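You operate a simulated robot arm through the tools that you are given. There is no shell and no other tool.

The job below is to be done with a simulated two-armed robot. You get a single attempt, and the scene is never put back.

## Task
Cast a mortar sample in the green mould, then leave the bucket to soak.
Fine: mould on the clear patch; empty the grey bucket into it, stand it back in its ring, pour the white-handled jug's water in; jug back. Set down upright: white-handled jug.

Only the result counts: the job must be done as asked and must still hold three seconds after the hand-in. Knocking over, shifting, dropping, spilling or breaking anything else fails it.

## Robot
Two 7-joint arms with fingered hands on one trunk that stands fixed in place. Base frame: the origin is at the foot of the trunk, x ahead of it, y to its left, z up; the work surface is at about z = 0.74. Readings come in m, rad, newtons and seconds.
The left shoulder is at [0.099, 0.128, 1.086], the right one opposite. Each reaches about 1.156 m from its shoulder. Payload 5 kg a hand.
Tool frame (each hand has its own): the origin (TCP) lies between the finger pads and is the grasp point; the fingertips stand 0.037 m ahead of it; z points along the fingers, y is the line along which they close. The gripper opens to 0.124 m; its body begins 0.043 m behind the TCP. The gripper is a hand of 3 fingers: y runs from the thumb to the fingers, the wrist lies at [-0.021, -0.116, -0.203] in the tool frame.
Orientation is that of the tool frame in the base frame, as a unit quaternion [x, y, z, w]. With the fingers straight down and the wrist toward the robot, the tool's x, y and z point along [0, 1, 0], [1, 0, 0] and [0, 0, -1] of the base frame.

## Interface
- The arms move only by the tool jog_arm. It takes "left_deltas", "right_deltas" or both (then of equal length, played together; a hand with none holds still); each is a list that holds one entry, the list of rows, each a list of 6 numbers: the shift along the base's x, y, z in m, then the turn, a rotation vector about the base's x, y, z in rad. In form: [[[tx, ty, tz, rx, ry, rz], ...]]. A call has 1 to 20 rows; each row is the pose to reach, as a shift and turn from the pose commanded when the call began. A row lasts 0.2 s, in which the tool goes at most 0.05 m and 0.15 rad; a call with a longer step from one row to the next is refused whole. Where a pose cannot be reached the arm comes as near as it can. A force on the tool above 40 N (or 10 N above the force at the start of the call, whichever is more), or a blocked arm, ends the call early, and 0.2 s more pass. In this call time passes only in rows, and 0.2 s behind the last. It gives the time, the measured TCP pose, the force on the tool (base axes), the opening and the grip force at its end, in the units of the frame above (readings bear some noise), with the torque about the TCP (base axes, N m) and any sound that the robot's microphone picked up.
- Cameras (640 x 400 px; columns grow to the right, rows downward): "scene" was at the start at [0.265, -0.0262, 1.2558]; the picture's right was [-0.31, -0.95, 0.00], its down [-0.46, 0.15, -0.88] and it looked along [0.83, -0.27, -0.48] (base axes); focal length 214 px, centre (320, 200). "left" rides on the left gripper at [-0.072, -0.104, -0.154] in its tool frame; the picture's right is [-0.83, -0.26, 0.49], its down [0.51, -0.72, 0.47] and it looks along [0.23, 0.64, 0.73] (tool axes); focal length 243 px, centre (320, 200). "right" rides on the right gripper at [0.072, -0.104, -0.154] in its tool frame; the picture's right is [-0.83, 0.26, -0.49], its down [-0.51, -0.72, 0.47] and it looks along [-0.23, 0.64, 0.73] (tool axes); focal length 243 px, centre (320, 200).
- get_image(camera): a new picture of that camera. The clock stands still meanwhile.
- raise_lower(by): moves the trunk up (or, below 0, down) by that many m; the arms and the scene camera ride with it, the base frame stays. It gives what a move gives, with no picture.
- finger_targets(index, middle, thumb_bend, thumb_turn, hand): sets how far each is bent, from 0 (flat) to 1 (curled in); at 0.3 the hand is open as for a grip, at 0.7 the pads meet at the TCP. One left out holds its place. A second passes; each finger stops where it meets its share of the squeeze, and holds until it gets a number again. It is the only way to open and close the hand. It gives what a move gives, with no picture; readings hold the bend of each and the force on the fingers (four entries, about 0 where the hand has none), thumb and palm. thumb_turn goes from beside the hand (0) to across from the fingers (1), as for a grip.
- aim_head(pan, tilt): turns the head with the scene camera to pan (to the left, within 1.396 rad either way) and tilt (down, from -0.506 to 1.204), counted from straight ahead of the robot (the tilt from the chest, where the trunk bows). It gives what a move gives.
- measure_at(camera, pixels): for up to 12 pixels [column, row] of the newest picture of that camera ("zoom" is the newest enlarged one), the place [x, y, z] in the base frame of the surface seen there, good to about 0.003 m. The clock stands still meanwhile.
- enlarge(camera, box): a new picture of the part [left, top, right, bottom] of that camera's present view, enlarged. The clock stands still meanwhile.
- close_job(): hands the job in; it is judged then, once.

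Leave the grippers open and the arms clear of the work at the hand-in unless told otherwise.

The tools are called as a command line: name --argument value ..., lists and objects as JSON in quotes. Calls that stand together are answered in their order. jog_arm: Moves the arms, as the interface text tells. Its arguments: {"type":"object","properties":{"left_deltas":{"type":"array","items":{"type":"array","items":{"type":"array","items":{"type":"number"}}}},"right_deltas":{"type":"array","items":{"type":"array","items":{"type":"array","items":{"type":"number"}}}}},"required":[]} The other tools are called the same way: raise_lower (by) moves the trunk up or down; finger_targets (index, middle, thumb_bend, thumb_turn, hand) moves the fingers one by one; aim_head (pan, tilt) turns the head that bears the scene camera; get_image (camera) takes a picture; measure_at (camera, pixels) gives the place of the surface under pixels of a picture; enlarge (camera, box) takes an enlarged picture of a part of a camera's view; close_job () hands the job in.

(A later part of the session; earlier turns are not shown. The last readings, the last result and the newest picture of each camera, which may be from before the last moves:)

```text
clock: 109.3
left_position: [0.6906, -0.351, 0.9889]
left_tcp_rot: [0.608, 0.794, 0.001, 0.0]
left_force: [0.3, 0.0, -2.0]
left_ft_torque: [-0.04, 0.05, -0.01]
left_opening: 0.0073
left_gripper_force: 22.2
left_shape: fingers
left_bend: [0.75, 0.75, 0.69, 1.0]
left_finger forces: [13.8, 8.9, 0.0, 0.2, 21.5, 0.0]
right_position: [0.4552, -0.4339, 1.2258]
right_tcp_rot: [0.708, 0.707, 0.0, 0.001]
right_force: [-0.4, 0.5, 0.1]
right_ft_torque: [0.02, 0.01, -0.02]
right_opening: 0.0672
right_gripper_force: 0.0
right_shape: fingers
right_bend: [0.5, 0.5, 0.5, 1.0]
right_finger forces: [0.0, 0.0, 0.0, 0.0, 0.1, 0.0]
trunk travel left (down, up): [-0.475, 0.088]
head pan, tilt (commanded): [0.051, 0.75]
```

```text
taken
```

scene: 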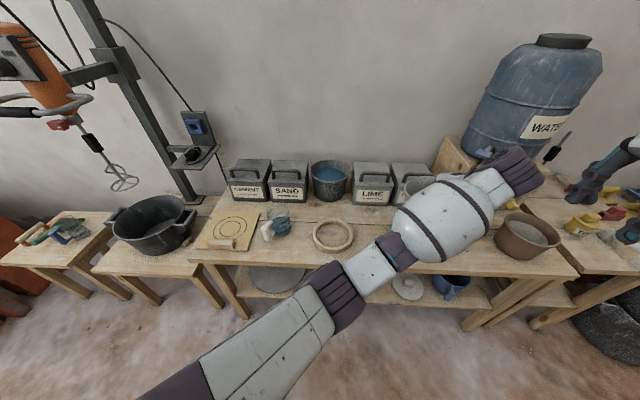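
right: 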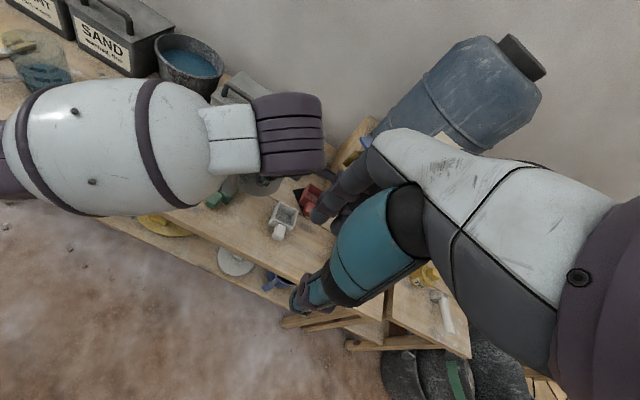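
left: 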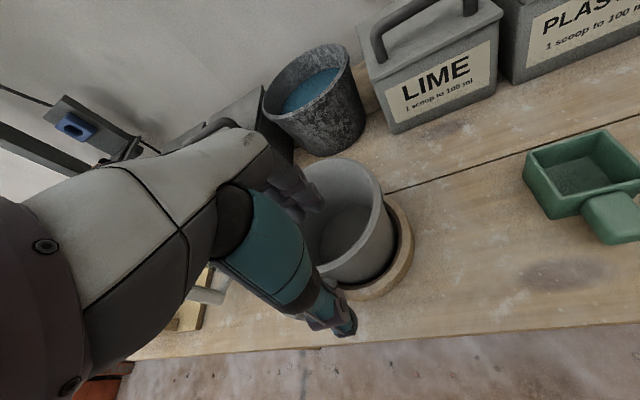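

The bucket is at the right of the mould, at z ≈ 0.99, and the ring stays empty in place. I'll tilt slowly to 60°; the shallow mix shouldn't run yet.

jog_arm --left_deltas '[[[0, 0, 0, -0.08, 0, 0], [0, 0, 0, -0.16, 0, 0], [0, 0, 0, -0.24, 0, 0], [0, 0, 0, -0.32, 0, 0], [0, 0, 0, -0.4, 0, 0], [0, 0, 0, -0.48, 0, 0], [0, 0, 0, -0.56, 0, 0], [0, 0, 0, -0.64, 0, 0], [0, 0, 0, -0.72, 0, 0], [0, 0, 0, -0.8, 0, 0], [0, 0, 0, -0.88, 0, 0], [0, 0, 0, -0.96, 0, 0], [0, 0, 0, -1.047, 0, 0]]]'

get_image --camera "right"

get_image --camera "scene"

```text
clock: 112.1
left_position: [0.6906, -0.3489, 0.9882]
left_tcp_rot: [0.527, 0.687, -0.397, 0.305]
left_force: [-0.3, 0.0, -2.8]
left_ft_torque: [0.08, 0.07, -0.01]
left_opening: 0.0079
left_gripper_force: 22.0
left_shape: fingers
left_bend: [0.75, 0.75, 0.69, 1.0]
left_finger forces: [16.2, 7.3, 0.0, 0.0, 21.2, 0.1]
right_position: [0.4554, -0.4347, 1.2259]
right_tcp_rot: [0.707, 0.707, 0.0, 0.0]
right_force: [0.4, -0.5, 0.2]
right_ft_torque: [0.0, 0.0, 0.0]
right_opening: 0.0672
right_gripper_force: 0.1
right_shape: fingers
right_bend: [0.5, 0.5, 0.5, 1.0]
right_finger forces: [0.0, 0.0, 0.1, 0.1, 0.0, 0.0]
trunk travel left (down, up): [-0.475, 0.088]
head pan, tilt (commanded): [0.051, 0.75]
```

```text
taken
```

right: 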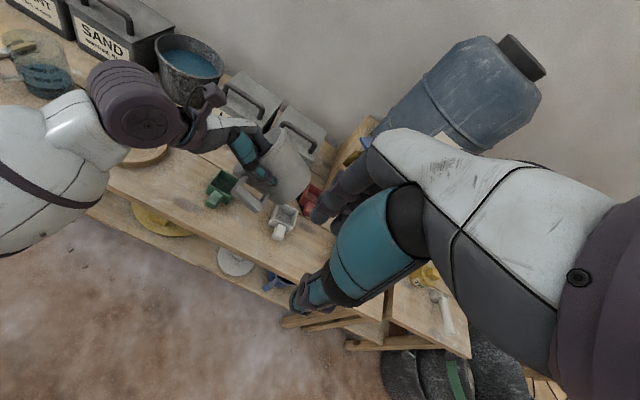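

```text
taken
```

scene: 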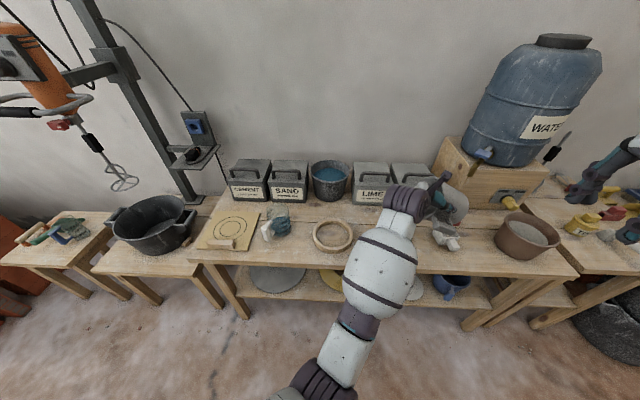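

Nothing has run out (2.8 N still). I'll enlarge the right camera around the bucket and mould to find the lip's position.

enlarge --camera "right" --box '[180, 110, 330, 230]'

enlarge --camera "scene" --box '[360, 150, 500, 260]'

```text
3.33 times, centred on (255, 170) of right
```

zoom: 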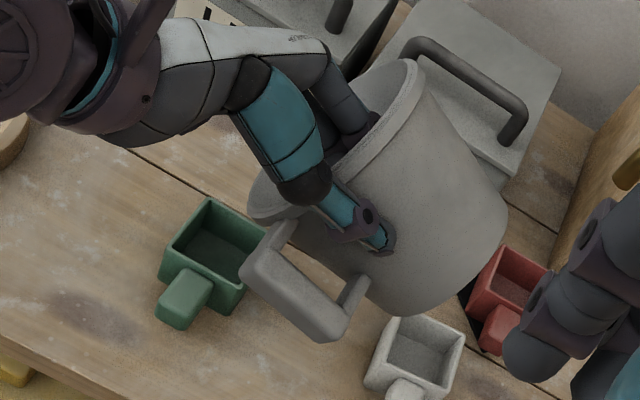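

```text
3.64 times, centred on (430, 205) of scene
```

zoom: 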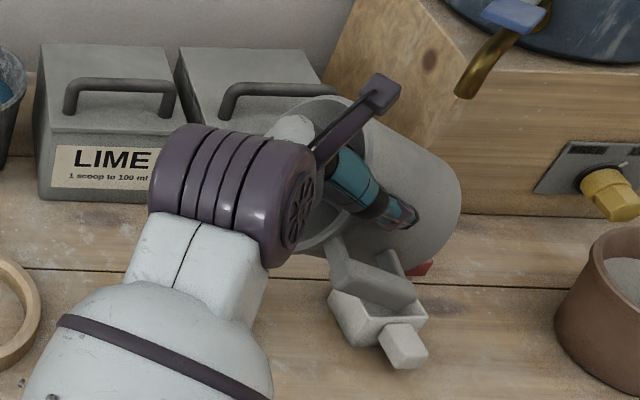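

The right camera gives a good view: the bucket's lip is near (255,205) and the mould's opening near (215,235). The last zoom is the scene's, so I'll re-enlarge from the right and measure the lip.

enlarge --camera "right" --box '[180, 110, 330, 230]'

measure_at --camera "zoom" --pixels '[[250, 208], [252, 192], [262, 178], [285, 210], [400, 75], [415, 95], [355, 165], [270, 195], [400, 310], [495, 230], [300, 300], [280, 240]]'

```text
3.33 times, centred on (255, 170) of right
```

zoom: 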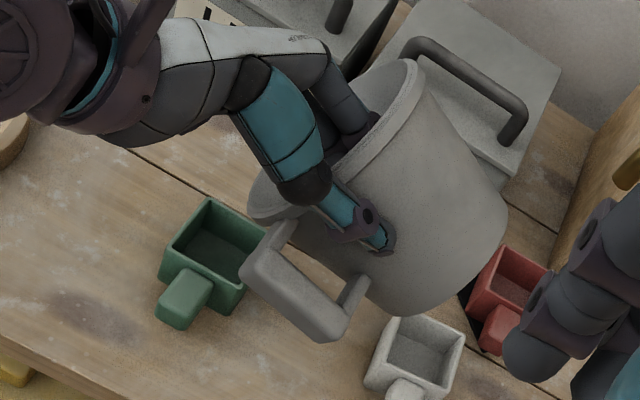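

```text
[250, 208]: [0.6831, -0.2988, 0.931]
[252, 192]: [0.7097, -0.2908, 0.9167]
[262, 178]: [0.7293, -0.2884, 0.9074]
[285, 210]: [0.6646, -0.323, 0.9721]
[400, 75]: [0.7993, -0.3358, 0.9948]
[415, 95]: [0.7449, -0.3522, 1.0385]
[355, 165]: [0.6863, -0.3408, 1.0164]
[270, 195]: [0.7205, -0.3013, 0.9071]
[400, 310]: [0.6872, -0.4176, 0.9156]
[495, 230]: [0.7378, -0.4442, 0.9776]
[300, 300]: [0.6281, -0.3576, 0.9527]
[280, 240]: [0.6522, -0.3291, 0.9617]
```

By my fit, the bucket's centre is at x ≈ 0.734 and the lip is near (0.734, -0.284, 0.912). I'll shift 1 cm in x to align with the mould and lower by 0.09 m so the lip is about 3 cm above the mould's rim.

jog_arm --left_deltas '[[[0.003, 0, -0.02, 0, 0, 0], [0.006, 0, -0.04, 0, 0, 0], [0.01, 0, -0.06, 0, 0, 0], [0.01, 0, -0.078, 0, 0, 0], [0.01, 0, -0.09, 0, 0, 0]]]'

enlarge --camera "right" --box '[180, 120, 300, 220]'

enlarge --camera "scene" --box '[360, 150, 500, 260]'

```text
clock: 113.3
left_position: [0.7011, -0.3492, 0.8989]
left_tcp_rot: [0.527, 0.687, -0.397, 0.305]
left_force: [0.1, 0.2, -2.2]
left_ft_torque: [0.07, 0.06, 0.01]
left_opening: 0.0076
left_gripper_force: 22.0
left_shape: fingers
left_bend: [0.75, 0.75, 0.69, 1.0]
left_finger forces: [16.3, 7.2, 0.0, 0.0, 21.2, 0.0]
right_position: [0.4553, -0.433, 1.2266]
right_tcp_rot: [0.707, 0.707, 0.0, 0.0]
right_force: [-0.4, 0.1, 0.1]
right_ft_torque: [0.02, -0.02, 0.0]
right_opening: 0.0671
right_gripper_force: 0.0
right_shape: fingers
right_bend: [0.5, 0.5, 0.5, 1.0]
right_finger forces: [0.0, 0.1, 0.0, 0.0, 0.0, 0.0]
trunk travel left (down, up): [-0.475, 0.088]
head pan, tilt (commanded): [0.051, 0.75]
```

```text
4.00 times, centred on (240, 170) of right
```

zoom: 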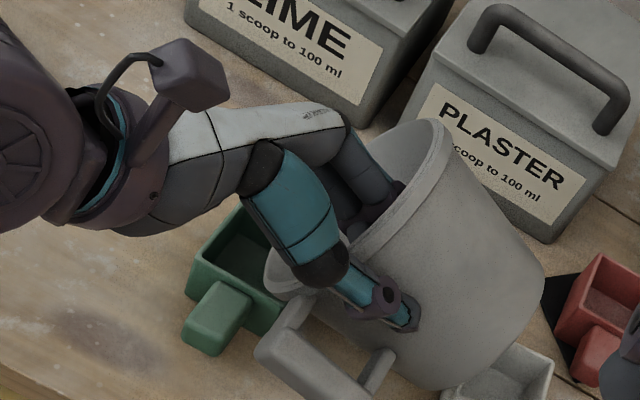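

```text
3.64 times, centred on (430, 205) of scene
```

zoom: 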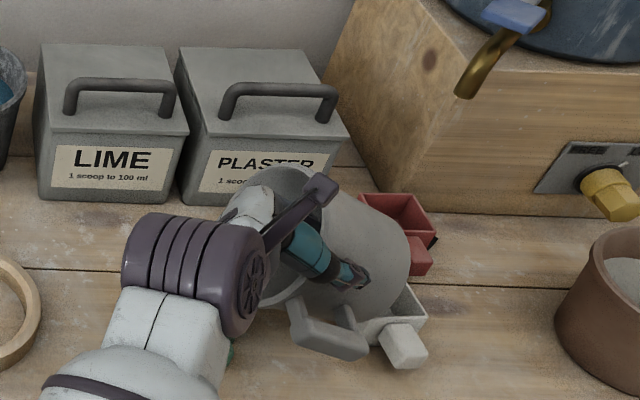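

The lip now hangs over the mould's right part. I'll measure the lip against the mould's opening.

enlarge --camera "right" --box '[200, 150, 280, 220]'

measure_at --camera "zoom" --pixels '[[275, 255], [262, 275], [258, 285], [275, 300], [300, 305], [262, 250], [230, 225], [180, 275], [215, 300], [240, 210], [250, 330], [205, 255]]'

```text
5.71 times, centred on (240, 185) of right
```

zoom: 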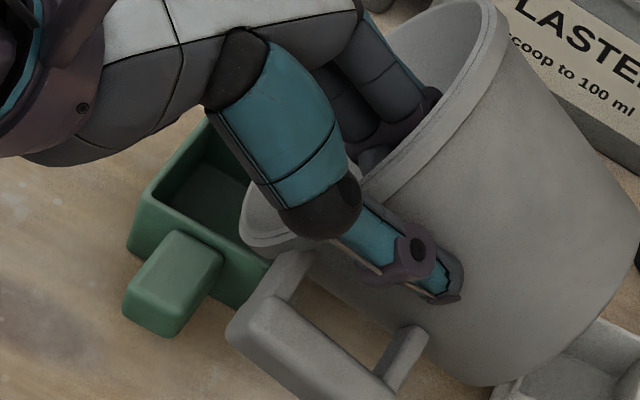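

```text
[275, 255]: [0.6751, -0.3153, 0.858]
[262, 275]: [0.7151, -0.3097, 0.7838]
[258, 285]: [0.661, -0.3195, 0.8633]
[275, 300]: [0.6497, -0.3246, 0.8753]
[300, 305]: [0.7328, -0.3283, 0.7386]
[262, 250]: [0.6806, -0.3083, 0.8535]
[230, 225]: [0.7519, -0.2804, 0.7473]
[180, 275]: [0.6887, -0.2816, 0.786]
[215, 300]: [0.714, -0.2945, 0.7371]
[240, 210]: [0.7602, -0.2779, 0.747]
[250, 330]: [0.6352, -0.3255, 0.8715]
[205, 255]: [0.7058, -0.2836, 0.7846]
```

I'll sample the lip edge itself, at its leftmost pixels around (243,215).

measure_at --camera "zoom" --pixels '[[243, 225], [245, 212], [248, 200], [254, 190], [262, 182], [250, 235], [270, 240], [255, 215], [470, 5], [495, 40], [440, 130], [265, 205]]'

```text
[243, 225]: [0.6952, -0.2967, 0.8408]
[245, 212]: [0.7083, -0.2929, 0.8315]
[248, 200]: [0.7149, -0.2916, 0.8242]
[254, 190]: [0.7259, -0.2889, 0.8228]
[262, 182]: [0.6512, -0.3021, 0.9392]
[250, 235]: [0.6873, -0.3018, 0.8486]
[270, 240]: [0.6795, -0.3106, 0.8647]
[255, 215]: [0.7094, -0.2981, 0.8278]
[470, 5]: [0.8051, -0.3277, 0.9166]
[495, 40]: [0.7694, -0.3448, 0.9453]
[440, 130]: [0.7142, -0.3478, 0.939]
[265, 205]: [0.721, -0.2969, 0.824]
```

The lip's lowest point is about (0.744, -0.286, 0.82), which is over the mould's inside and 3 cm above its rim. I'll keep the lip fixed there while tilting slowly on. First 60° to 70°.

jog_arm --left_deltas '[[[0, 0.003, 0.0015, -0.029, 0, 0], [0, 0.006, 0.003, -0.058, 0, 0], [0, 0.009, 0.004, -0.087, 0, 0], [0, 0.012, 0.0055, -0.116, 0, 0], [0, 0.0145, 0.0065, -0.145, 0, 0], [0, 0.0165, 0.007, -0.1745, 0, 0], [0, 0.0165, 0.007, -0.1745, 0, 0]]]'

enlarge --camera "right" --box '[200, 150, 280, 220]'

```text
clock: 114.9
left_position: [0.7009, -0.3343, 0.9048]
left_tcp_rot: [0.498, 0.651, -0.455, 0.349]
left_force: [-0.6, -0.4, -2.8]
left_ft_torque: [0.07, 0.09, 0.01]
left_opening: 0.0076
left_gripper_force: 23.0
left_shape: fingers
left_bend: [0.75, 0.75, 0.69, 1.0]
left_finger forces: [16.7, 7.2, 0.0, 0.1, 21.2, 0.1]
right_position: [0.4556, -0.4342, 1.2253]
right_tcp_rot: [0.708, 0.707, -0.001, 0.0]
right_force: [0.3, 0.2, 0.3]
right_ft_torque: [-0.01, 0.03, -0.01]
right_opening: 0.067
right_gripper_force: 0.1
right_shape: fingers
right_bend: [0.5, 0.5, 0.5, 1.0]
right_finger forces: [0.1, 0.1, 0.0, 0.0, 0.0, 0.1]
trunk travel left (down, up): [-0.475, 0.088]
head pan, tilt (commanded): [0.051, 0.75]
```

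```text
5.71 times, centred on (240, 185) of right
```

zoom: 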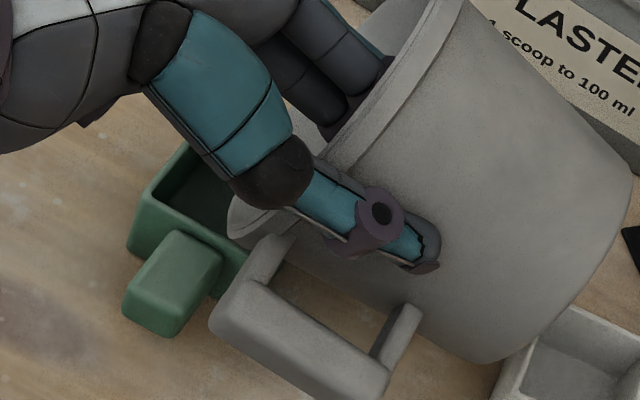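

No flow yet (2.8 N). I'll go on from 70° to 78° at one degree per row.

jog_arm --left_deltas '[[[0, 0.0016, 0.0007, -0.01745, 0, 0], [0, 0.0032, 0.0014, -0.0349, 0, 0], [0, 0.0048, 0.0021, -0.0524, 0, 0], [0, 0.0064, 0.0028, -0.0698, 0, 0], [0, 0.008, 0.0035, -0.0873, 0, 0], [0, 0.0096, 0.0042, -0.1047, 0, 0], [0, 0.0112, 0.0049, -0.1222, 0, 0], [0, 0.0128, 0.0056, -0.1396, 0, 0], [0, 0.0128, 0.0056, -0.1396, 0, 0], [0, 0.0128, 0.0056, -0.1396, 0, 0]]]'

enlarge --camera "right" --box '[200, 150, 280, 220]'

enlarge --camera "scene" --box '[360, 150, 500, 260]'

```text
clock: 117.1
left_position: [0.6999, -0.3224, 0.9107]
left_tcp_rot: [0.473, 0.616, -0.5, 0.383]
left_force: [-0.7, 0.3, -2.9]
left_ft_torque: [0.11, 0.07, 0.0]
left_opening: 0.0079
left_gripper_force: 22.9
left_shape: fingers
left_bend: [0.75, 0.76, 0.69, 1.0]
left_finger forces: [17.0, 7.4, 0.0, 0.0, 21.5, 0.0]
right_position: [0.4557, -0.4326, 1.2265]
right_tcp_rot: [0.708, 0.706, 0.0, -0.001]
right_force: [0.1, -0.7, 0.9]
right_ft_torque: [0.04, -0.01, -0.05]
right_opening: 0.0675
right_gripper_force: 0.0
right_shape: fingers
right_bend: [0.5, 0.5, 0.5, 1.0]
right_finger forces: [0.0, 0.0, 0.0, 0.0, 0.1, 0.1]
trunk travel left (down, up): [-0.475, 0.088]
head pan, tilt (commanded): [0.051, 0.75]
```

```text
5.71 times, centred on (240, 185) of right
```

zoom: 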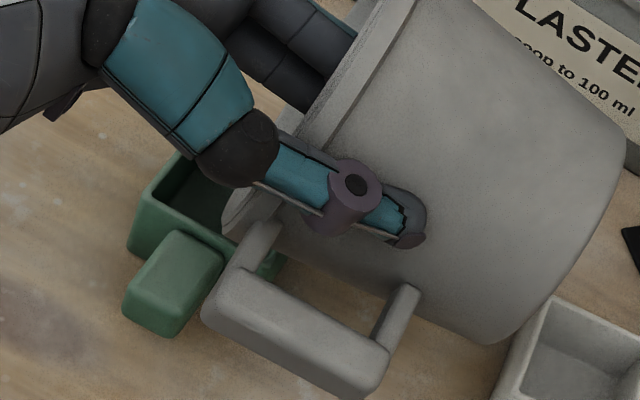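

```text
3.64 times, centred on (430, 205) of scene
```

zoom: 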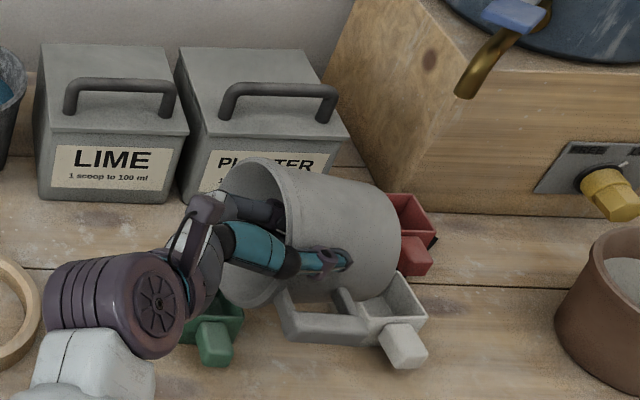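

At 78° nothing has left yet (2.9 N). The scene camera now also sees into the mouth. I'll measure the lip again.

measure_at --camera "zoom" --pixels '[[235, 295], [245, 300], [255, 303], [228, 285], [270, 300], [225, 300], [205, 330], [240, 320], [232, 180], [260, 270], [285, 250], [265, 290]]'

enlarge --camera "right" --box '[200, 150, 260, 210]'

measure_at --camera "zoom" --pixels '[[245, 220], [248, 210], [252, 200], [260, 195], [243, 230], [246, 240], [260, 250], [205, 170], [170, 220], [215, 205], [230, 190], [265, 215]]'

```text
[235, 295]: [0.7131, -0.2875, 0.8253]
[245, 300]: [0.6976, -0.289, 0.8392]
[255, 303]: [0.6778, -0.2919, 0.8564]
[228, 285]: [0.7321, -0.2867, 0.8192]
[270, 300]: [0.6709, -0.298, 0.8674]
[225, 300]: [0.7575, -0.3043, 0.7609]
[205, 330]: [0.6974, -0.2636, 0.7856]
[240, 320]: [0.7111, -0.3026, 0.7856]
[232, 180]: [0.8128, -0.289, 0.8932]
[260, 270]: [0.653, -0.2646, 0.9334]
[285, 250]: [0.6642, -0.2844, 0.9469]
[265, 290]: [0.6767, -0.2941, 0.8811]
```

```text
6.67 times, centred on (230, 180) of right
```

zoom: 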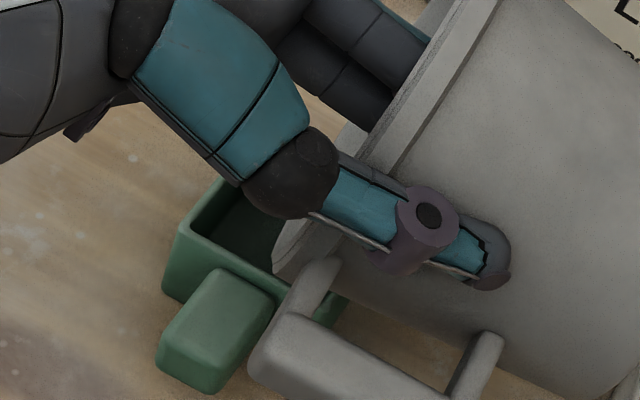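

```text
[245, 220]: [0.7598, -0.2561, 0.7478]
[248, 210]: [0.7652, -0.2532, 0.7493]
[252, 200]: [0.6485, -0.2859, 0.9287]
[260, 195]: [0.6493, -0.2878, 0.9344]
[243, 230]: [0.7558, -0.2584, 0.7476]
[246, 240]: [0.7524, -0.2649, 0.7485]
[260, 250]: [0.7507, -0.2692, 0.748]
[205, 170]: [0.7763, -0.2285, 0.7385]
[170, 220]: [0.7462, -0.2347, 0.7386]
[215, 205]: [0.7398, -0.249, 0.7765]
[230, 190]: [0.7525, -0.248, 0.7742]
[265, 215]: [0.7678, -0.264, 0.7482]
```

The lip is at about (0.744, -0.286, 0.818), right over the opening, and the mould's floor still reads z 0.748 (empty). I'll continue from 78° to 84°.

jog_arm --left_deltas '[[[0, 0.0016, 0.0005, -0.01745, 0, 0], [0, 0.0033, 0.001, -0.0349, 0, 0], [0, 0.0049, 0.0015, -0.0524, 0, 0], [0, 0.0066, 0.002, -0.0698, 0, 0], [0, 0.0082, 0.0025, -0.0873, 0, 0], [0, 0.0099, 0.003, -0.1047, 0, 0], [0, 0.0099, 0.003, -0.1047, 0, 0], [0, 0.0099, 0.003, -0.1047, 0, 0]]]'

enlarge --camera "right" --box '[200, 150, 260, 210]'

enlarge --camera "scene" --box '[380, 180, 480, 260]'

```text
clock: 118.9
left_position: [0.6994, -0.311, 0.9146]
left_tcp_rot: [0.452, 0.59, -0.531, 0.408]
left_force: [1.0, -0.2, -2.3]
left_ft_torque: [0.12, 0.1, -0.01]
left_opening: 0.0075
left_gripper_force: 23.2
left_shape: fingers
left_bend: [0.75, 0.76, 0.69, 1.0]
left_finger forces: [17.4, 7.5, 0.0, 0.1, 21.7, 0.0]
right_position: [0.4549, -0.433, 1.226]
right_tcp_rot: [0.708, 0.707, 0.0, 0.0]
right_force: [1.3, 0.1, 0.0]
right_ft_torque: [0.01, 0.0, 0.02]
right_opening: 0.0673
right_gripper_force: 0.0
right_shape: fingers
right_bend: [0.5, 0.5, 0.5, 1.0]
right_finger forces: [0.0, 0.0, 0.0, 0.0, 0.0, 0.0]
trunk travel left (down, up): [-0.475, 0.088]
head pan, tilt (commanded): [0.051, 0.75]
```

```text
6.67 times, centred on (230, 180) of right
```

zoom: 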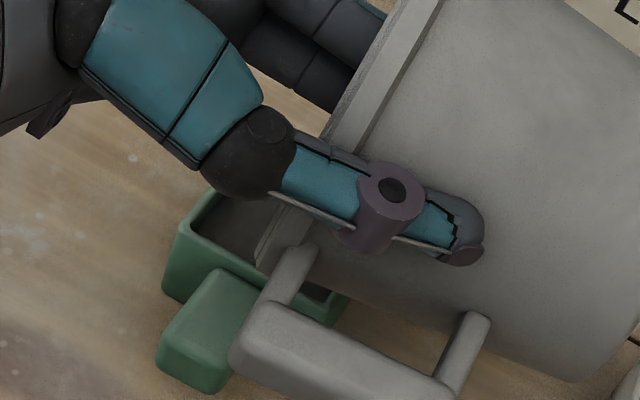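

```text
5.00 times, centred on (430, 220) of scene
```

zoom: 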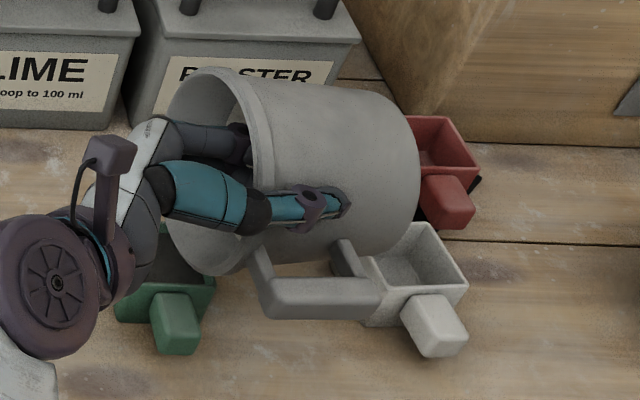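

Grey mix is now in the mould; its inside looks grey at about (235,230). I'll measure the level and look for any spill.

measure_at --camera "scene" --pixels '[[411, 232], [405, 230]]'

enlarge --camera "right" --box '[205, 160, 255, 200]'

measure_at --camera "zoom" --pixels '[[200, 230], [220, 215], [230, 250], [190, 250], [250, 230], [215, 260], [170, 240], [330, 310], [310, 330], [320, 350]]'

```text
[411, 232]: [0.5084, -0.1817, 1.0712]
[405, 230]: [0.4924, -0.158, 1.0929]
```

```text
10.00 times, centred on (230, 180) of right
```

zoom: 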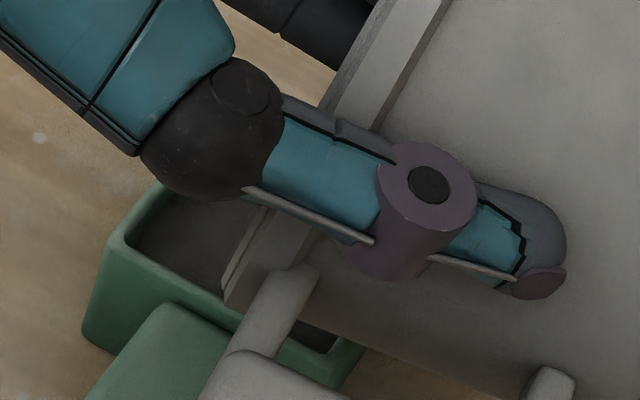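

```text
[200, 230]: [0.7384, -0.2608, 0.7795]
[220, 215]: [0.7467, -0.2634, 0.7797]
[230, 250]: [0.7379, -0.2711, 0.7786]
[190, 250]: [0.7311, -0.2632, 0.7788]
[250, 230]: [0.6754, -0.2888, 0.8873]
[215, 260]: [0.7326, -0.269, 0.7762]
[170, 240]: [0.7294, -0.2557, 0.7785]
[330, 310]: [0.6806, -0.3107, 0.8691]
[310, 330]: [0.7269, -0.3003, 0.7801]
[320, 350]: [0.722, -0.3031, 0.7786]
```

The mould's level reads z ≈ 0.779, level and below the 0.79 rim, and I see no spill. I'll continue slowly to 88°.

jog_arm --left_deltas '[[[0, 0.0017, 0.0004, -0.01745, 0, 0], [0, 0.0034, 0.0008, -0.0349, 0, 0], [0, 0.0051, 0.0012, -0.0524, 0, 0], [0, 0.0068, 0.0016, -0.0698, 0, 0], [0, 0.0068, 0.0016, -0.0698, 0, 0], [0, 0.0068, 0.0016, -0.0698, 0, 0]]]'

enlarge --camera "right" --box '[205, 160, 255, 200]'

measure_at --camera "zoom" --pixels '[[200, 230], [180, 215], [210, 250], [180, 250], [230, 270], [160, 240], [350, 350], [320, 350]]'

enlarge --camera "scene" --box '[380, 180, 480, 260]'

```text
clock: 120.3
left_position: [0.7006, -0.3044, 0.9159]
left_tcp_rot: [0.437, 0.571, -0.551, 0.423]
left_force: [-0.1, -0.1, -2.8]
left_ft_torque: [0.11, 0.06, 0.07]
left_opening: 0.0078
left_gripper_force: 23.3
left_shape: fingers
left_bend: [0.75, 0.76, 0.69, 1.0]
left_finger forces: [17.5, 7.6, 0.1, 0.0, 21.8, 0.0]
right_position: [0.4559, -0.4327, 1.2266]
right_tcp_rot: [0.708, 0.706, 0.0, 0.0]
right_force: [-0.5, -0.1, 0.0]
right_ft_torque: [0.0, 0.01, 0.01]
right_opening: 0.0673
right_gripper_force: 0.0
right_shape: fingers
right_bend: [0.5, 0.5, 0.5, 1.0]
right_finger forces: [0.0, 0.0, 0.0, 0.0, 0.0, 0.0]
trunk travel left (down, up): [-0.475, 0.088]
head pan, tilt (commanded): [0.051, 0.75]
```

```text
10.00 times, centred on (230, 180) of right
```

zoom: 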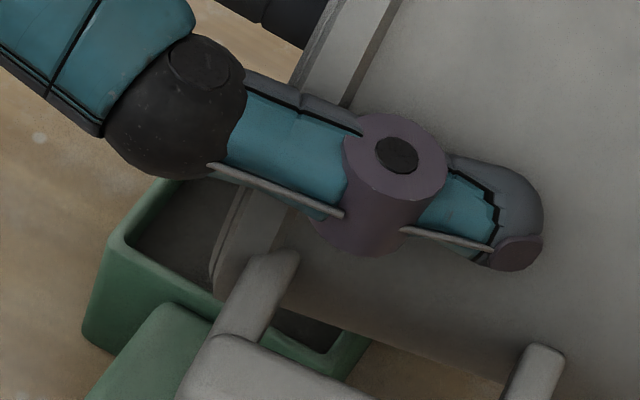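

```text
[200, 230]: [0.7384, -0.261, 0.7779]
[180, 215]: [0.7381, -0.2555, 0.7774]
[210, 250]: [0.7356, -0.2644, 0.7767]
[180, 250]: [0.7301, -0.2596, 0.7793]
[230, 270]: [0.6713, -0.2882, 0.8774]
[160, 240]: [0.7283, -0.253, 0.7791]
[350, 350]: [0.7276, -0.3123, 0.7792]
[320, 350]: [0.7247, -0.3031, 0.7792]
```

```text
5.00 times, centred on (430, 220) of scene
```

zoom: 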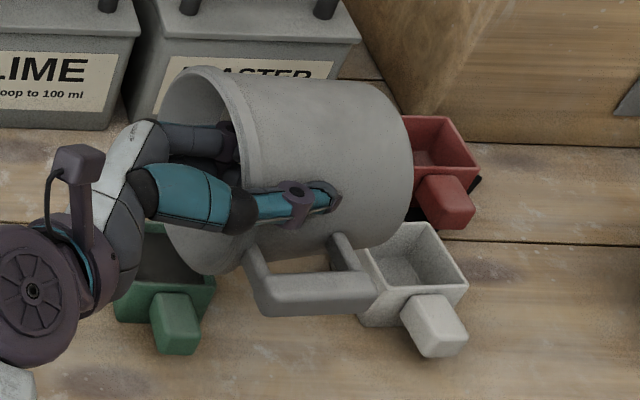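

The level holds at 0.7785, so most or all of the mix is out. I'll continue to 102° to empty the bucket fully, keeping the lip in place.

jog_arm --left_deltas '[[[0, 0.0017, 0.0003, -0.01745, 0, 0], [0, 0.0035, 0.0006, -0.0349, 0, 0], [0, 0.0052, 0.0009, -0.0524, 0, 0], [0, 0.007, 0.0012, -0.0698, 0, 0], [0, 0.0087, 0.0014, -0.0873, 0, 0], [0, 0.0105, 0.0016, -0.1047, 0, 0], [0, 0.0122, 0.0018, -0.1222, 0, 0], [0, 0.014, 0.002, -0.1396, 0, 0], [0, 0.0157, 0.002, -0.1571, 0, 0], [0, 0.0175, 0.002, -0.1745, 0, 0], [0, 0.0192, 0.002, -0.192, 0, 0], [0, 0.021, 0.002, -0.2094, 0, 0], [0, 0.0227, 0.002, -0.2269, 0, 0], [0, 0.0245, 0.002, -0.2443, 0, 0], [0, 0.0245, 0.002, -0.2443, 0, 0], [0, 0.0245, 0.002, -0.2443, 0, 0]]]'

enlarge --camera "right" --box '[205, 160, 255, 200]'

measure_at --camera "zoom" --pixels '[[160, 230], [180, 215], [180, 240], [170, 250], [150, 245], [200, 270], [300, 340], [320, 350]]'

enlarge --camera "scene" --box '[380, 180, 480, 260]'

```text
clock: 123.7
left_position: [0.7016, -0.28, 0.9173]
left_tcp_rot: [-0.383, -0.499, 0.618, -0.472]
left_force: [0.2, 0.4, -3.0]
left_ft_torque: [0.11, 0.09, 0.04]
left_opening: 0.0079
left_gripper_force: 23.6
left_shape: fingers
left_bend: [0.75, 0.76, 0.69, 1.0]
left_finger forces: [17.8, 7.8, 0.1, 0.0, 21.9, 0.1]
right_position: [0.4559, -0.4342, 1.2265]
right_tcp_rot: [0.708, 0.707, 0.0, 0.0]
right_force: [0.0, 1.1, 0.4]
right_ft_torque: [0.0, -0.01, -0.02]
right_opening: 0.0673
right_gripper_force: 0.0
right_shape: fingers
right_bend: [0.5, 0.5, 0.5, 1.0]
right_finger forces: [0.0, 0.1, 0.1, 0.0, 0.0, 0.0]
trunk travel left (down, up): [-0.475, 0.088]
head pan, tilt (commanded): [0.051, 0.75]
```

```text
10.00 times, centred on (230, 180) of right
```

zoom: 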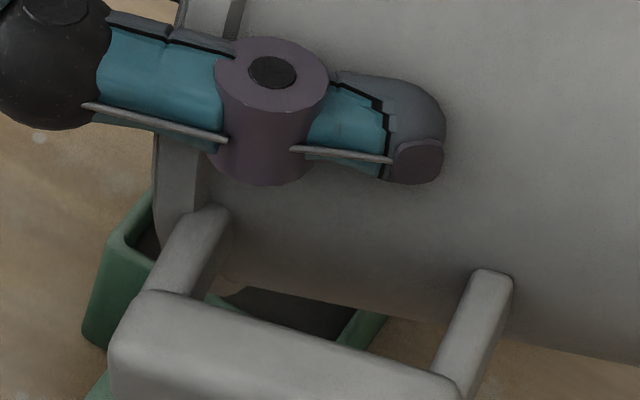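

```text
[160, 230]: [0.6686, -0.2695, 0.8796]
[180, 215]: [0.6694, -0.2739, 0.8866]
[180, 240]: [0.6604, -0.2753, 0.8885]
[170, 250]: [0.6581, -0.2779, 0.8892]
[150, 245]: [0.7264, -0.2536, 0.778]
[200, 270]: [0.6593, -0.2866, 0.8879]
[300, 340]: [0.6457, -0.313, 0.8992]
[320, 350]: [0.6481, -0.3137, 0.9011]
```

```text
5.00 times, centred on (430, 220) of scene
```

zoom: 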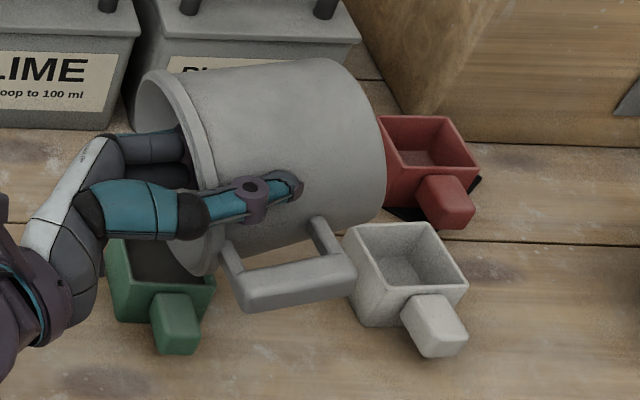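

The level is steady at 0.778 and no spill is visible. I'll tilt a little further, to 112°, and wait, so the last of it drains.

jog_arm --left_deltas '[[[0, 0.0035, 0.0, -0.0349, 0, 0], [0, 0.007, -0.0002, -0.0698, 0, 0], [0, 0.0105, -0.0006, -0.1047, 0, 0], [0, 0.014, -0.001, -0.1396, 0, 0], [0, 0.0175, -0.0015, -0.1745, 0, 0], [0, 0.0175, -0.0015, -0.1745, 0, 0], [0, 0.0175, -0.0015, -0.1745, 0, 0], [0, 0.0175, -0.0015, -0.1745, 0, 0]]]'

enlarge --camera "scene" --box '[380, 180, 480, 260]'

measure_at --camera "zoom" --pixels '[[165, 265], [150, 260], [180, 270], [140, 285], [200, 290], [250, 350], [100, 350]]'

```text
clock: 125.5
left_position: [0.6995, -0.262, 0.9161]
left_tcp_rot: [-0.34, -0.444, 0.658, -0.504]
left_force: [0.4, -0.3, -2.8]
left_ft_torque: [0.13, 0.08, 0.0]
left_opening: 0.0077
left_gripper_force: 23.6
left_shape: fingers
left_bend: [0.75, 0.76, 0.69, 1.0]
left_finger forces: [17.7, 8.0, 0.0, 0.0, 22.1, 0.0]
right_position: [0.454, -0.4333, 1.2267]
right_tcp_rot: [0.708, 0.706, 0.0, -0.001]
right_force: [0.4, -0.2, -0.1]
right_ft_torque: [0.0, -0.04, -0.04]
right_opening: 0.067
right_gripper_force: 0.0
right_shape: fingers
right_bend: [0.5, 0.5, 0.5, 1.0]
right_finger forces: [0.0, 0.0, 0.0, 0.0, 0.0, 0.1]
trunk travel left (down, up): [-0.475, 0.088]
head pan, tilt (commanded): [0.051, 0.75]
```

```text
5.00 times, centred on (430, 220) of scene
```

zoom: 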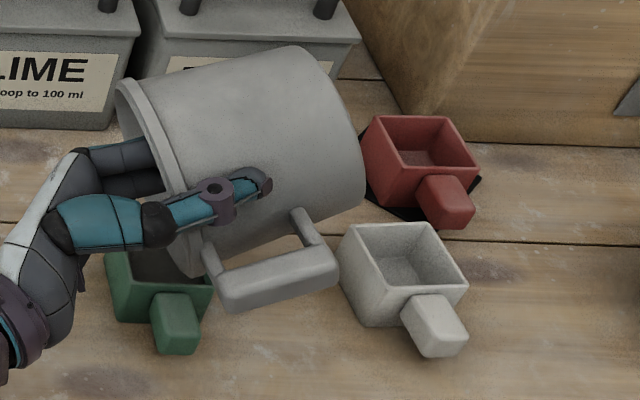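

```text
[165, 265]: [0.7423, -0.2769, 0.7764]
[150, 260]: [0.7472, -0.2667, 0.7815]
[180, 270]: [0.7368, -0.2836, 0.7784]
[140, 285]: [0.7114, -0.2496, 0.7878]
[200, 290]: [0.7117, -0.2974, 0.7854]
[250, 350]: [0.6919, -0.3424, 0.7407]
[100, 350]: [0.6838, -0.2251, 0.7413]
```

The mould's level is steady at 0.778, and white and red are untouched. I'll raise the bucket and tilt it back upright along the same path.

jog_arm --left_deltas '[[[0, 0, 0.03, 0, 0, 0], [0, 0, 0.06, 0, 0, 0], [0, -0.01, 0.085, 0.1, 0, 0], [0, -0.02, 0.09, 0.22, 0, 0], [0, -0.03, 0.09, 0.35, 0, 0], [0, -0.04, 0.09, 0.48, 0, 0], [0, -0.05, 0.09, 0.61, 0, 0], [0, -0.06, 0.09, 0.74, 0, 0], [0, -0.07, 0.09, 0.87, 0, 0], [0, -0.08, 0.09, 1.0, 0, 0], [0, -0.085, 0.09, 1.13, 0, 0], [0, -0.085, 0.09, 1.26, 0, 0], [0, -0.085, 0.09, 1.39, 0, 0], [0, -0.085, 0.09, 1.52, 0, 0], [0, -0.085, 0.09, 1.65, 0, 0], [0, -0.085, 0.09, 1.78, 0, 0], [0, -0.085, 0.09, 1.9, 0, 0], [0, -0.085, 0.09, 1.9544, 0, 0]]]'

get_image --camera "scene"

get_image --camera "right"

```text
clock: 129.3
left_position: [0.7021, -0.3482, 1.0051]
left_tcp_rot: [0.609, 0.793, 0.001, 0.0]
left_force: [-0.3, 0.7, -2.5]
left_ft_torque: [-0.08, 0.1, 0.03]
left_opening: 0.0069
left_gripper_force: 21.0
left_shape: fingers
left_bend: [0.75, 0.75, 0.7, 1.0]
left_finger forces: [13.6, 7.6, 0.0, 0.0, 20.7, 0.0]
right_position: [0.4553, -0.4328, 1.2264]
right_tcp_rot: [0.708, 0.706, 0.0, 0.0]
right_force: [-0.6, 0.8, 0.1]
right_ft_torque: [0.01, 0.0, -0.01]
right_opening: 0.0673
right_gripper_force: 0.1
right_shape: fingers
right_bend: [0.5, 0.5, 0.5, 1.0]
right_finger forces: [0.0, 0.1, 0.0, 0.1, 0.0, 0.1]
trunk travel left (down, up): [-0.475, 0.088]
head pan, tilt (commanded): [0.051, 0.75]
```

```text
taken
```

scene: 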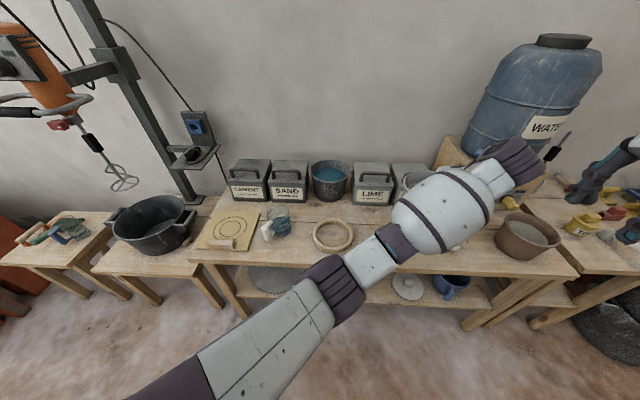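

```text
taken
```

right: 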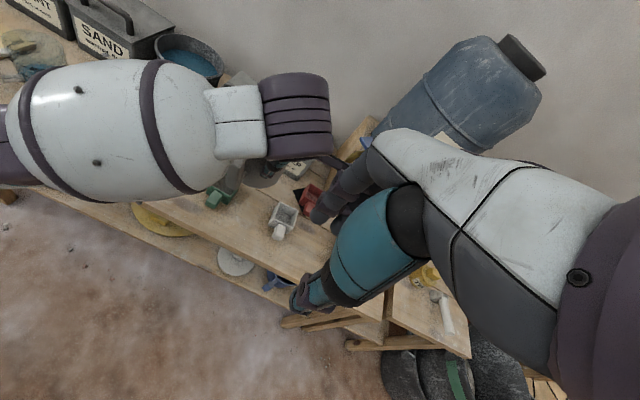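

The bucket is upright again and the empty ring is in view. I'll measure the ring so I can set the bucket back into it exactly.

enlarge --camera "scene" --box '[300, 205, 366, 265]'

measure_at --camera "zoom" --pixels '[[320, 100], [320, 300], [180, 200], [460, 200], [320, 200], [240, 130], [400, 130], [240, 270], [400, 270]]'

```text
6.67 times, centred on (333, 235) of scene
```

zoom: 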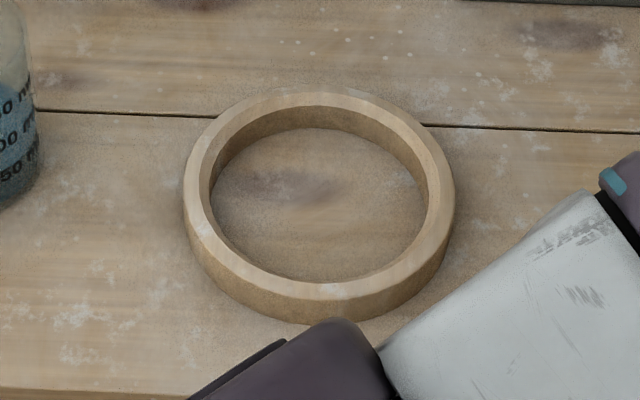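

```text
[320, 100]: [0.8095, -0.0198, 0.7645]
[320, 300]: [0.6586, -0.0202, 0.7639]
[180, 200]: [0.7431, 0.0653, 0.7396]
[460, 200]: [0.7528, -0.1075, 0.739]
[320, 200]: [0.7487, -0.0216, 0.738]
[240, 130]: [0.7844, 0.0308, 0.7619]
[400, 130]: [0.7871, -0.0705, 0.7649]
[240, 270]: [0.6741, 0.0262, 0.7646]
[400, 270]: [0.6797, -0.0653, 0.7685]
```

I'll measure the inner edge of the ring's top as well.

measure_at --camera "zoom" --pixels '[[320, 107], [320, 283], [208, 190], [430, 190], [190, 190], [448, 190], [320, 90], [320, 308]]'

```text
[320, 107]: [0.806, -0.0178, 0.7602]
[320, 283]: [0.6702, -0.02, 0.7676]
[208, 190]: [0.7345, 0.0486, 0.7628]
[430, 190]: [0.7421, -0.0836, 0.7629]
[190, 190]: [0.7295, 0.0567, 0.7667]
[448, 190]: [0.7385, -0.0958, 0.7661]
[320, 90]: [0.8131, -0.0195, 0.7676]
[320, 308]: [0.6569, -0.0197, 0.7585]
```

The ring's centre is about (0.737, -0.018), with an inner radius of about 0.066. I'll carry the bucket back above the ring and measure it there.

jog_arm --left_deltas '[[[-0.001, 0.03, 0, 0, 0, 0], [-0.002, 0.06, 0, 0, 0, 0], [-0.003, 0.09, 0, 0, 0, 0], [-0.004, 0.12, 0, 0, 0, 0], [-0.006, 0.15, 0, 0, 0, 0], [-0.008, 0.18, 0, 0, 0, 0], [-0.009, 0.21, 0, 0, 0, 0], [-0.01, 0.24, 0, 0, 0, 0], [-0.011, 0.27, -0.01, 0, 0, 0], [-0.012, 0.3, -0.03, 0, 0, 0], [-0.012, 0.3, -0.05, 0, 0, 0]]]'

get_image --camera "right"

enlarge --camera "right" --box '[20, 50, 180, 170]'

```text
clock: 131.7
left_position: [0.6898, -0.0501, 0.9589]
left_tcp_rot: [0.609, 0.793, 0.0, 0.001]
left_force: [0.7, 0.3, -2.6]
left_ft_torque: [-0.08, 0.08, -0.01]
left_opening: 0.0068
left_gripper_force: 21.2
left_shape: fingers
left_bend: [0.75, 0.75, 0.7, 1.0]
left_finger forces: [13.7, 7.9, 0.0, 0.0, 20.6, 0.0]
right_position: [0.4553, -0.4339, 1.2261]
right_tcp_rot: [0.708, 0.706, 0.001, -0.001]
right_force: [0.0, -0.5, -0.9]
right_ft_torque: [-0.01, 0.0, 0.02]
right_opening: 0.0672
right_gripper_force: 0.0
right_shape: fingers
right_bend: [0.5, 0.5, 0.5, 1.0]
right_finger forces: [0.0, 0.0, 0.0, 0.0, 0.0, 0.0]
trunk travel left (down, up): [-0.475, 0.088]
head pan, tilt (commanded): [0.051, 0.75]
```

```text
taken
```

right: 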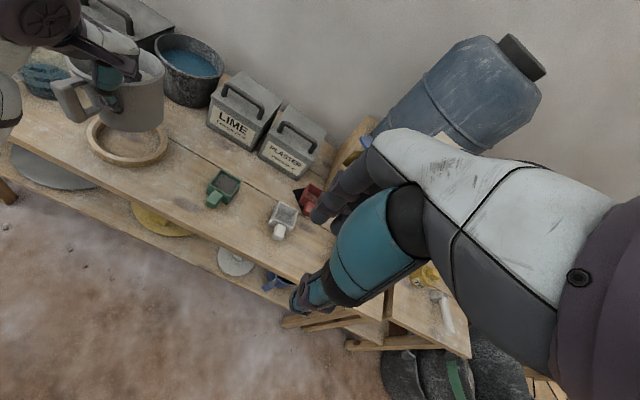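

```text
3.33 times, centred on (100, 110) of right
```

zoom: 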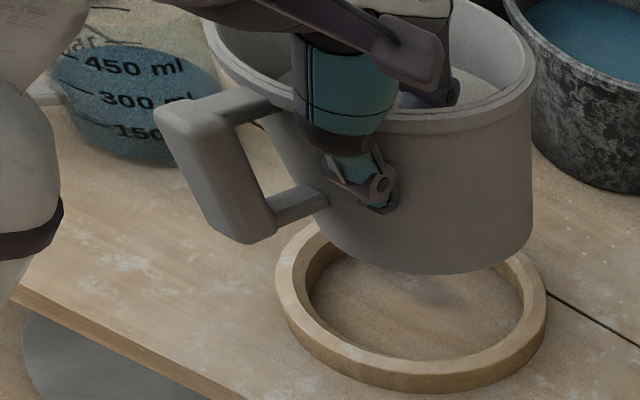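

The mould is filled and the bench around it looks clean. I'll measure the bucket's rim and base here.

measure_at --camera "zoom" --pixels '[[532, 65], [525, 45], [505, 25], [490, 115], [450, 122], [410, 125], [260, 95], [225, 65], [212, 35], [530, 230], [450, 270], [360, 258]]'

```text
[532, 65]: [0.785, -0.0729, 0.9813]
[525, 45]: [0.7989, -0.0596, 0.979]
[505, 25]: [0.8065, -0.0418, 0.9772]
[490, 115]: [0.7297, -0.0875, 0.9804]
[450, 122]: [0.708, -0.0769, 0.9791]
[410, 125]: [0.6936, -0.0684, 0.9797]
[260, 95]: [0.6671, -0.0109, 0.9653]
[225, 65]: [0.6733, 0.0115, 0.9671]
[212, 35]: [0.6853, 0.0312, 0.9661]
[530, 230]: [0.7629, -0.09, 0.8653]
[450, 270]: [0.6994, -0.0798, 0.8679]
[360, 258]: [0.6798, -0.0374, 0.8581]
```

The rim centre is at (0.739, -0.0165), but the rim leans about 7° (left side lower); the bucket slipped slightly in the pinch. I'll turn the hand by +0.12 rad about x and +0.04 about y to level it.

jog_arm --left_deltas '[[[0, 0, 0, 0.04, 0.013, 0], [0, 0, 0, 0.08, 0.027, 0], [0, 0, 0, 0.12, 0.04, 0]]]'

enlarge --camera "right" --box '[20, 50, 180, 170]'

measure_at --camera "zoom" --pixels '[[532, 65], [525, 45], [505, 25], [490, 115], [450, 122], [410, 125], [260, 95], [225, 65], [212, 35], [530, 230], [450, 275], [360, 262]]'

```text
clock: 132.5
left_position: [0.6885, -0.048, 0.9568]
left_tcp_rot: [0.608, 0.792, 0.035, -0.052]
left_force: [-0.3, 0.4, -2.3]
left_ft_torque: [-0.08, 0.08, -0.01]
left_opening: 0.0067
left_gripper_force: 21.0
left_shape: fingers
left_bend: [0.75, 0.75, 0.7, 1.0]
left_finger forces: [13.2, 8.2, 0.1, 0.0, 20.8, 0.0]
right_position: [0.4551, -0.4332, 1.2258]
right_tcp_rot: [0.708, 0.707, 0.0, 0.0]
right_force: [0.2, -1.0, -0.4]
right_ft_torque: [0.03, 0.01, 0.01]
right_opening: 0.0674
right_gripper_force: 0.1
right_shape: fingers
right_bend: [0.5, 0.5, 0.5, 1.0]
right_finger forces: [0.0, 0.0, 0.1, 0.0, 0.1, 0.0]
trunk travel left (down, up): [-0.475, 0.088]
head pan, tilt (commanded): [0.051, 0.75]
```

```text
3.33 times, centred on (100, 110) of right
```

zoom: 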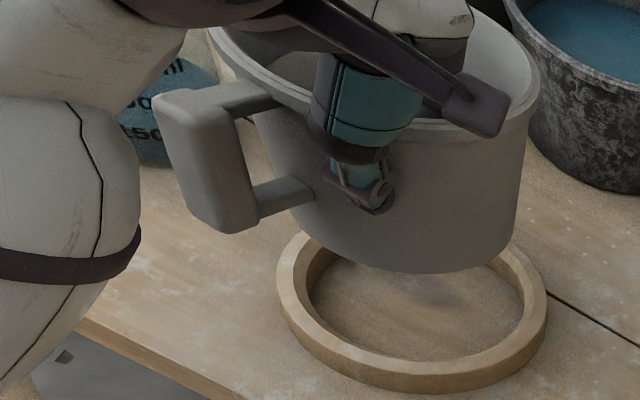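

```text
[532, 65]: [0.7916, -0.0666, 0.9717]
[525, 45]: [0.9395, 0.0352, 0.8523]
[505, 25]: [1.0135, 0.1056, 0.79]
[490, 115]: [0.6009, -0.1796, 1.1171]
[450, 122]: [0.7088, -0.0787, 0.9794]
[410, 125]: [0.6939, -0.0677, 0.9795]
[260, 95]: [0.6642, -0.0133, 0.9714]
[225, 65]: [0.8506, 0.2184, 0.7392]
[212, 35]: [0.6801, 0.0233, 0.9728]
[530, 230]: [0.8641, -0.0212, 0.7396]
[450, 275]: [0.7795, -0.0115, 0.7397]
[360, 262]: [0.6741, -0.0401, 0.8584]
```

The bucket is now level within a few degrees, with its base over the ring's middle. I'll lower it by 0.085 m and check before the last bit.

jog_arm --left_deltas '[[[0.004, -0.002, -0.025, 0, 0, 0], [0.004, -0.002, -0.05, 0, 0, 0], [0.004, -0.002, -0.07, 0, 0, 0], [0.004, -0.002, -0.082, 0, 0, 0]]]'

enlarge --camera "right" --box '[20, 50, 180, 170]'

get_image --camera "left"

```text
clock: 133.5
left_position: [0.6929, -0.0502, 0.874]
left_tcp_rot: [0.608, 0.792, 0.036, -0.052]
left_force: [-0.2, -0.1, -3.3]
left_ft_torque: [-0.04, 0.04, 0.04]
left_opening: 0.0068
left_gripper_force: 21.2
left_shape: fingers
left_bend: [0.75, 0.75, 0.7, 1.0]
left_finger forces: [13.4, 8.2, 0.1, 0.0, 20.7, 0.0]
right_position: [0.4555, -0.4334, 1.2261]
right_tcp_rot: [0.708, 0.707, 0.0, 0.0]
right_force: [0.9, 0.2, 0.0]
right_ft_torque: [0.02, 0.03, 0.01]
right_opening: 0.0675
right_gripper_force: 0.1
right_shape: fingers
right_bend: [0.5, 0.5, 0.5, 1.0]
right_finger forces: [0.0, 0.0, 0.1, 0.0, 0.0, 0.0]
trunk travel left (down, up): [-0.475, 0.088]
head pan, tilt (commanded): [0.051, 0.75]
```

```text
3.33 times, centred on (100, 110) of right
```

zoom: 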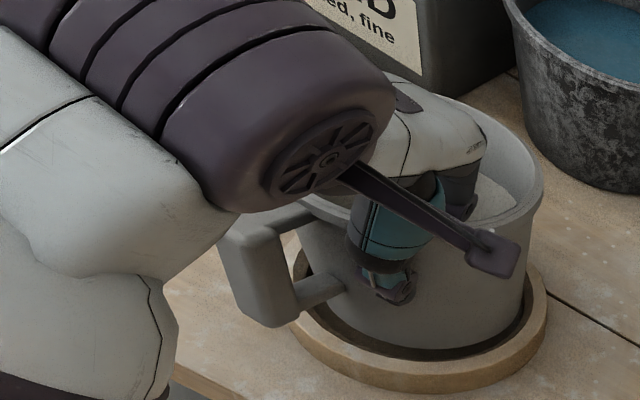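

```text
taken
```

left: 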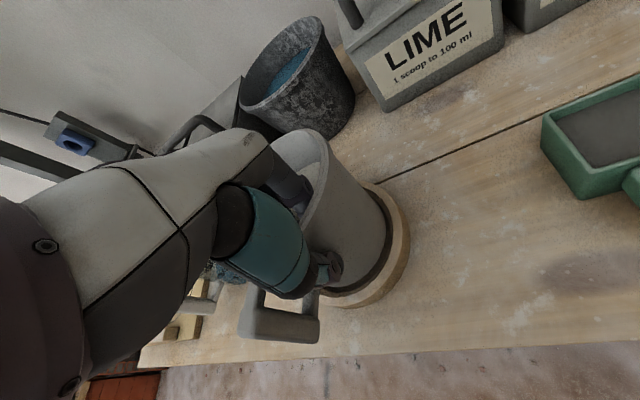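

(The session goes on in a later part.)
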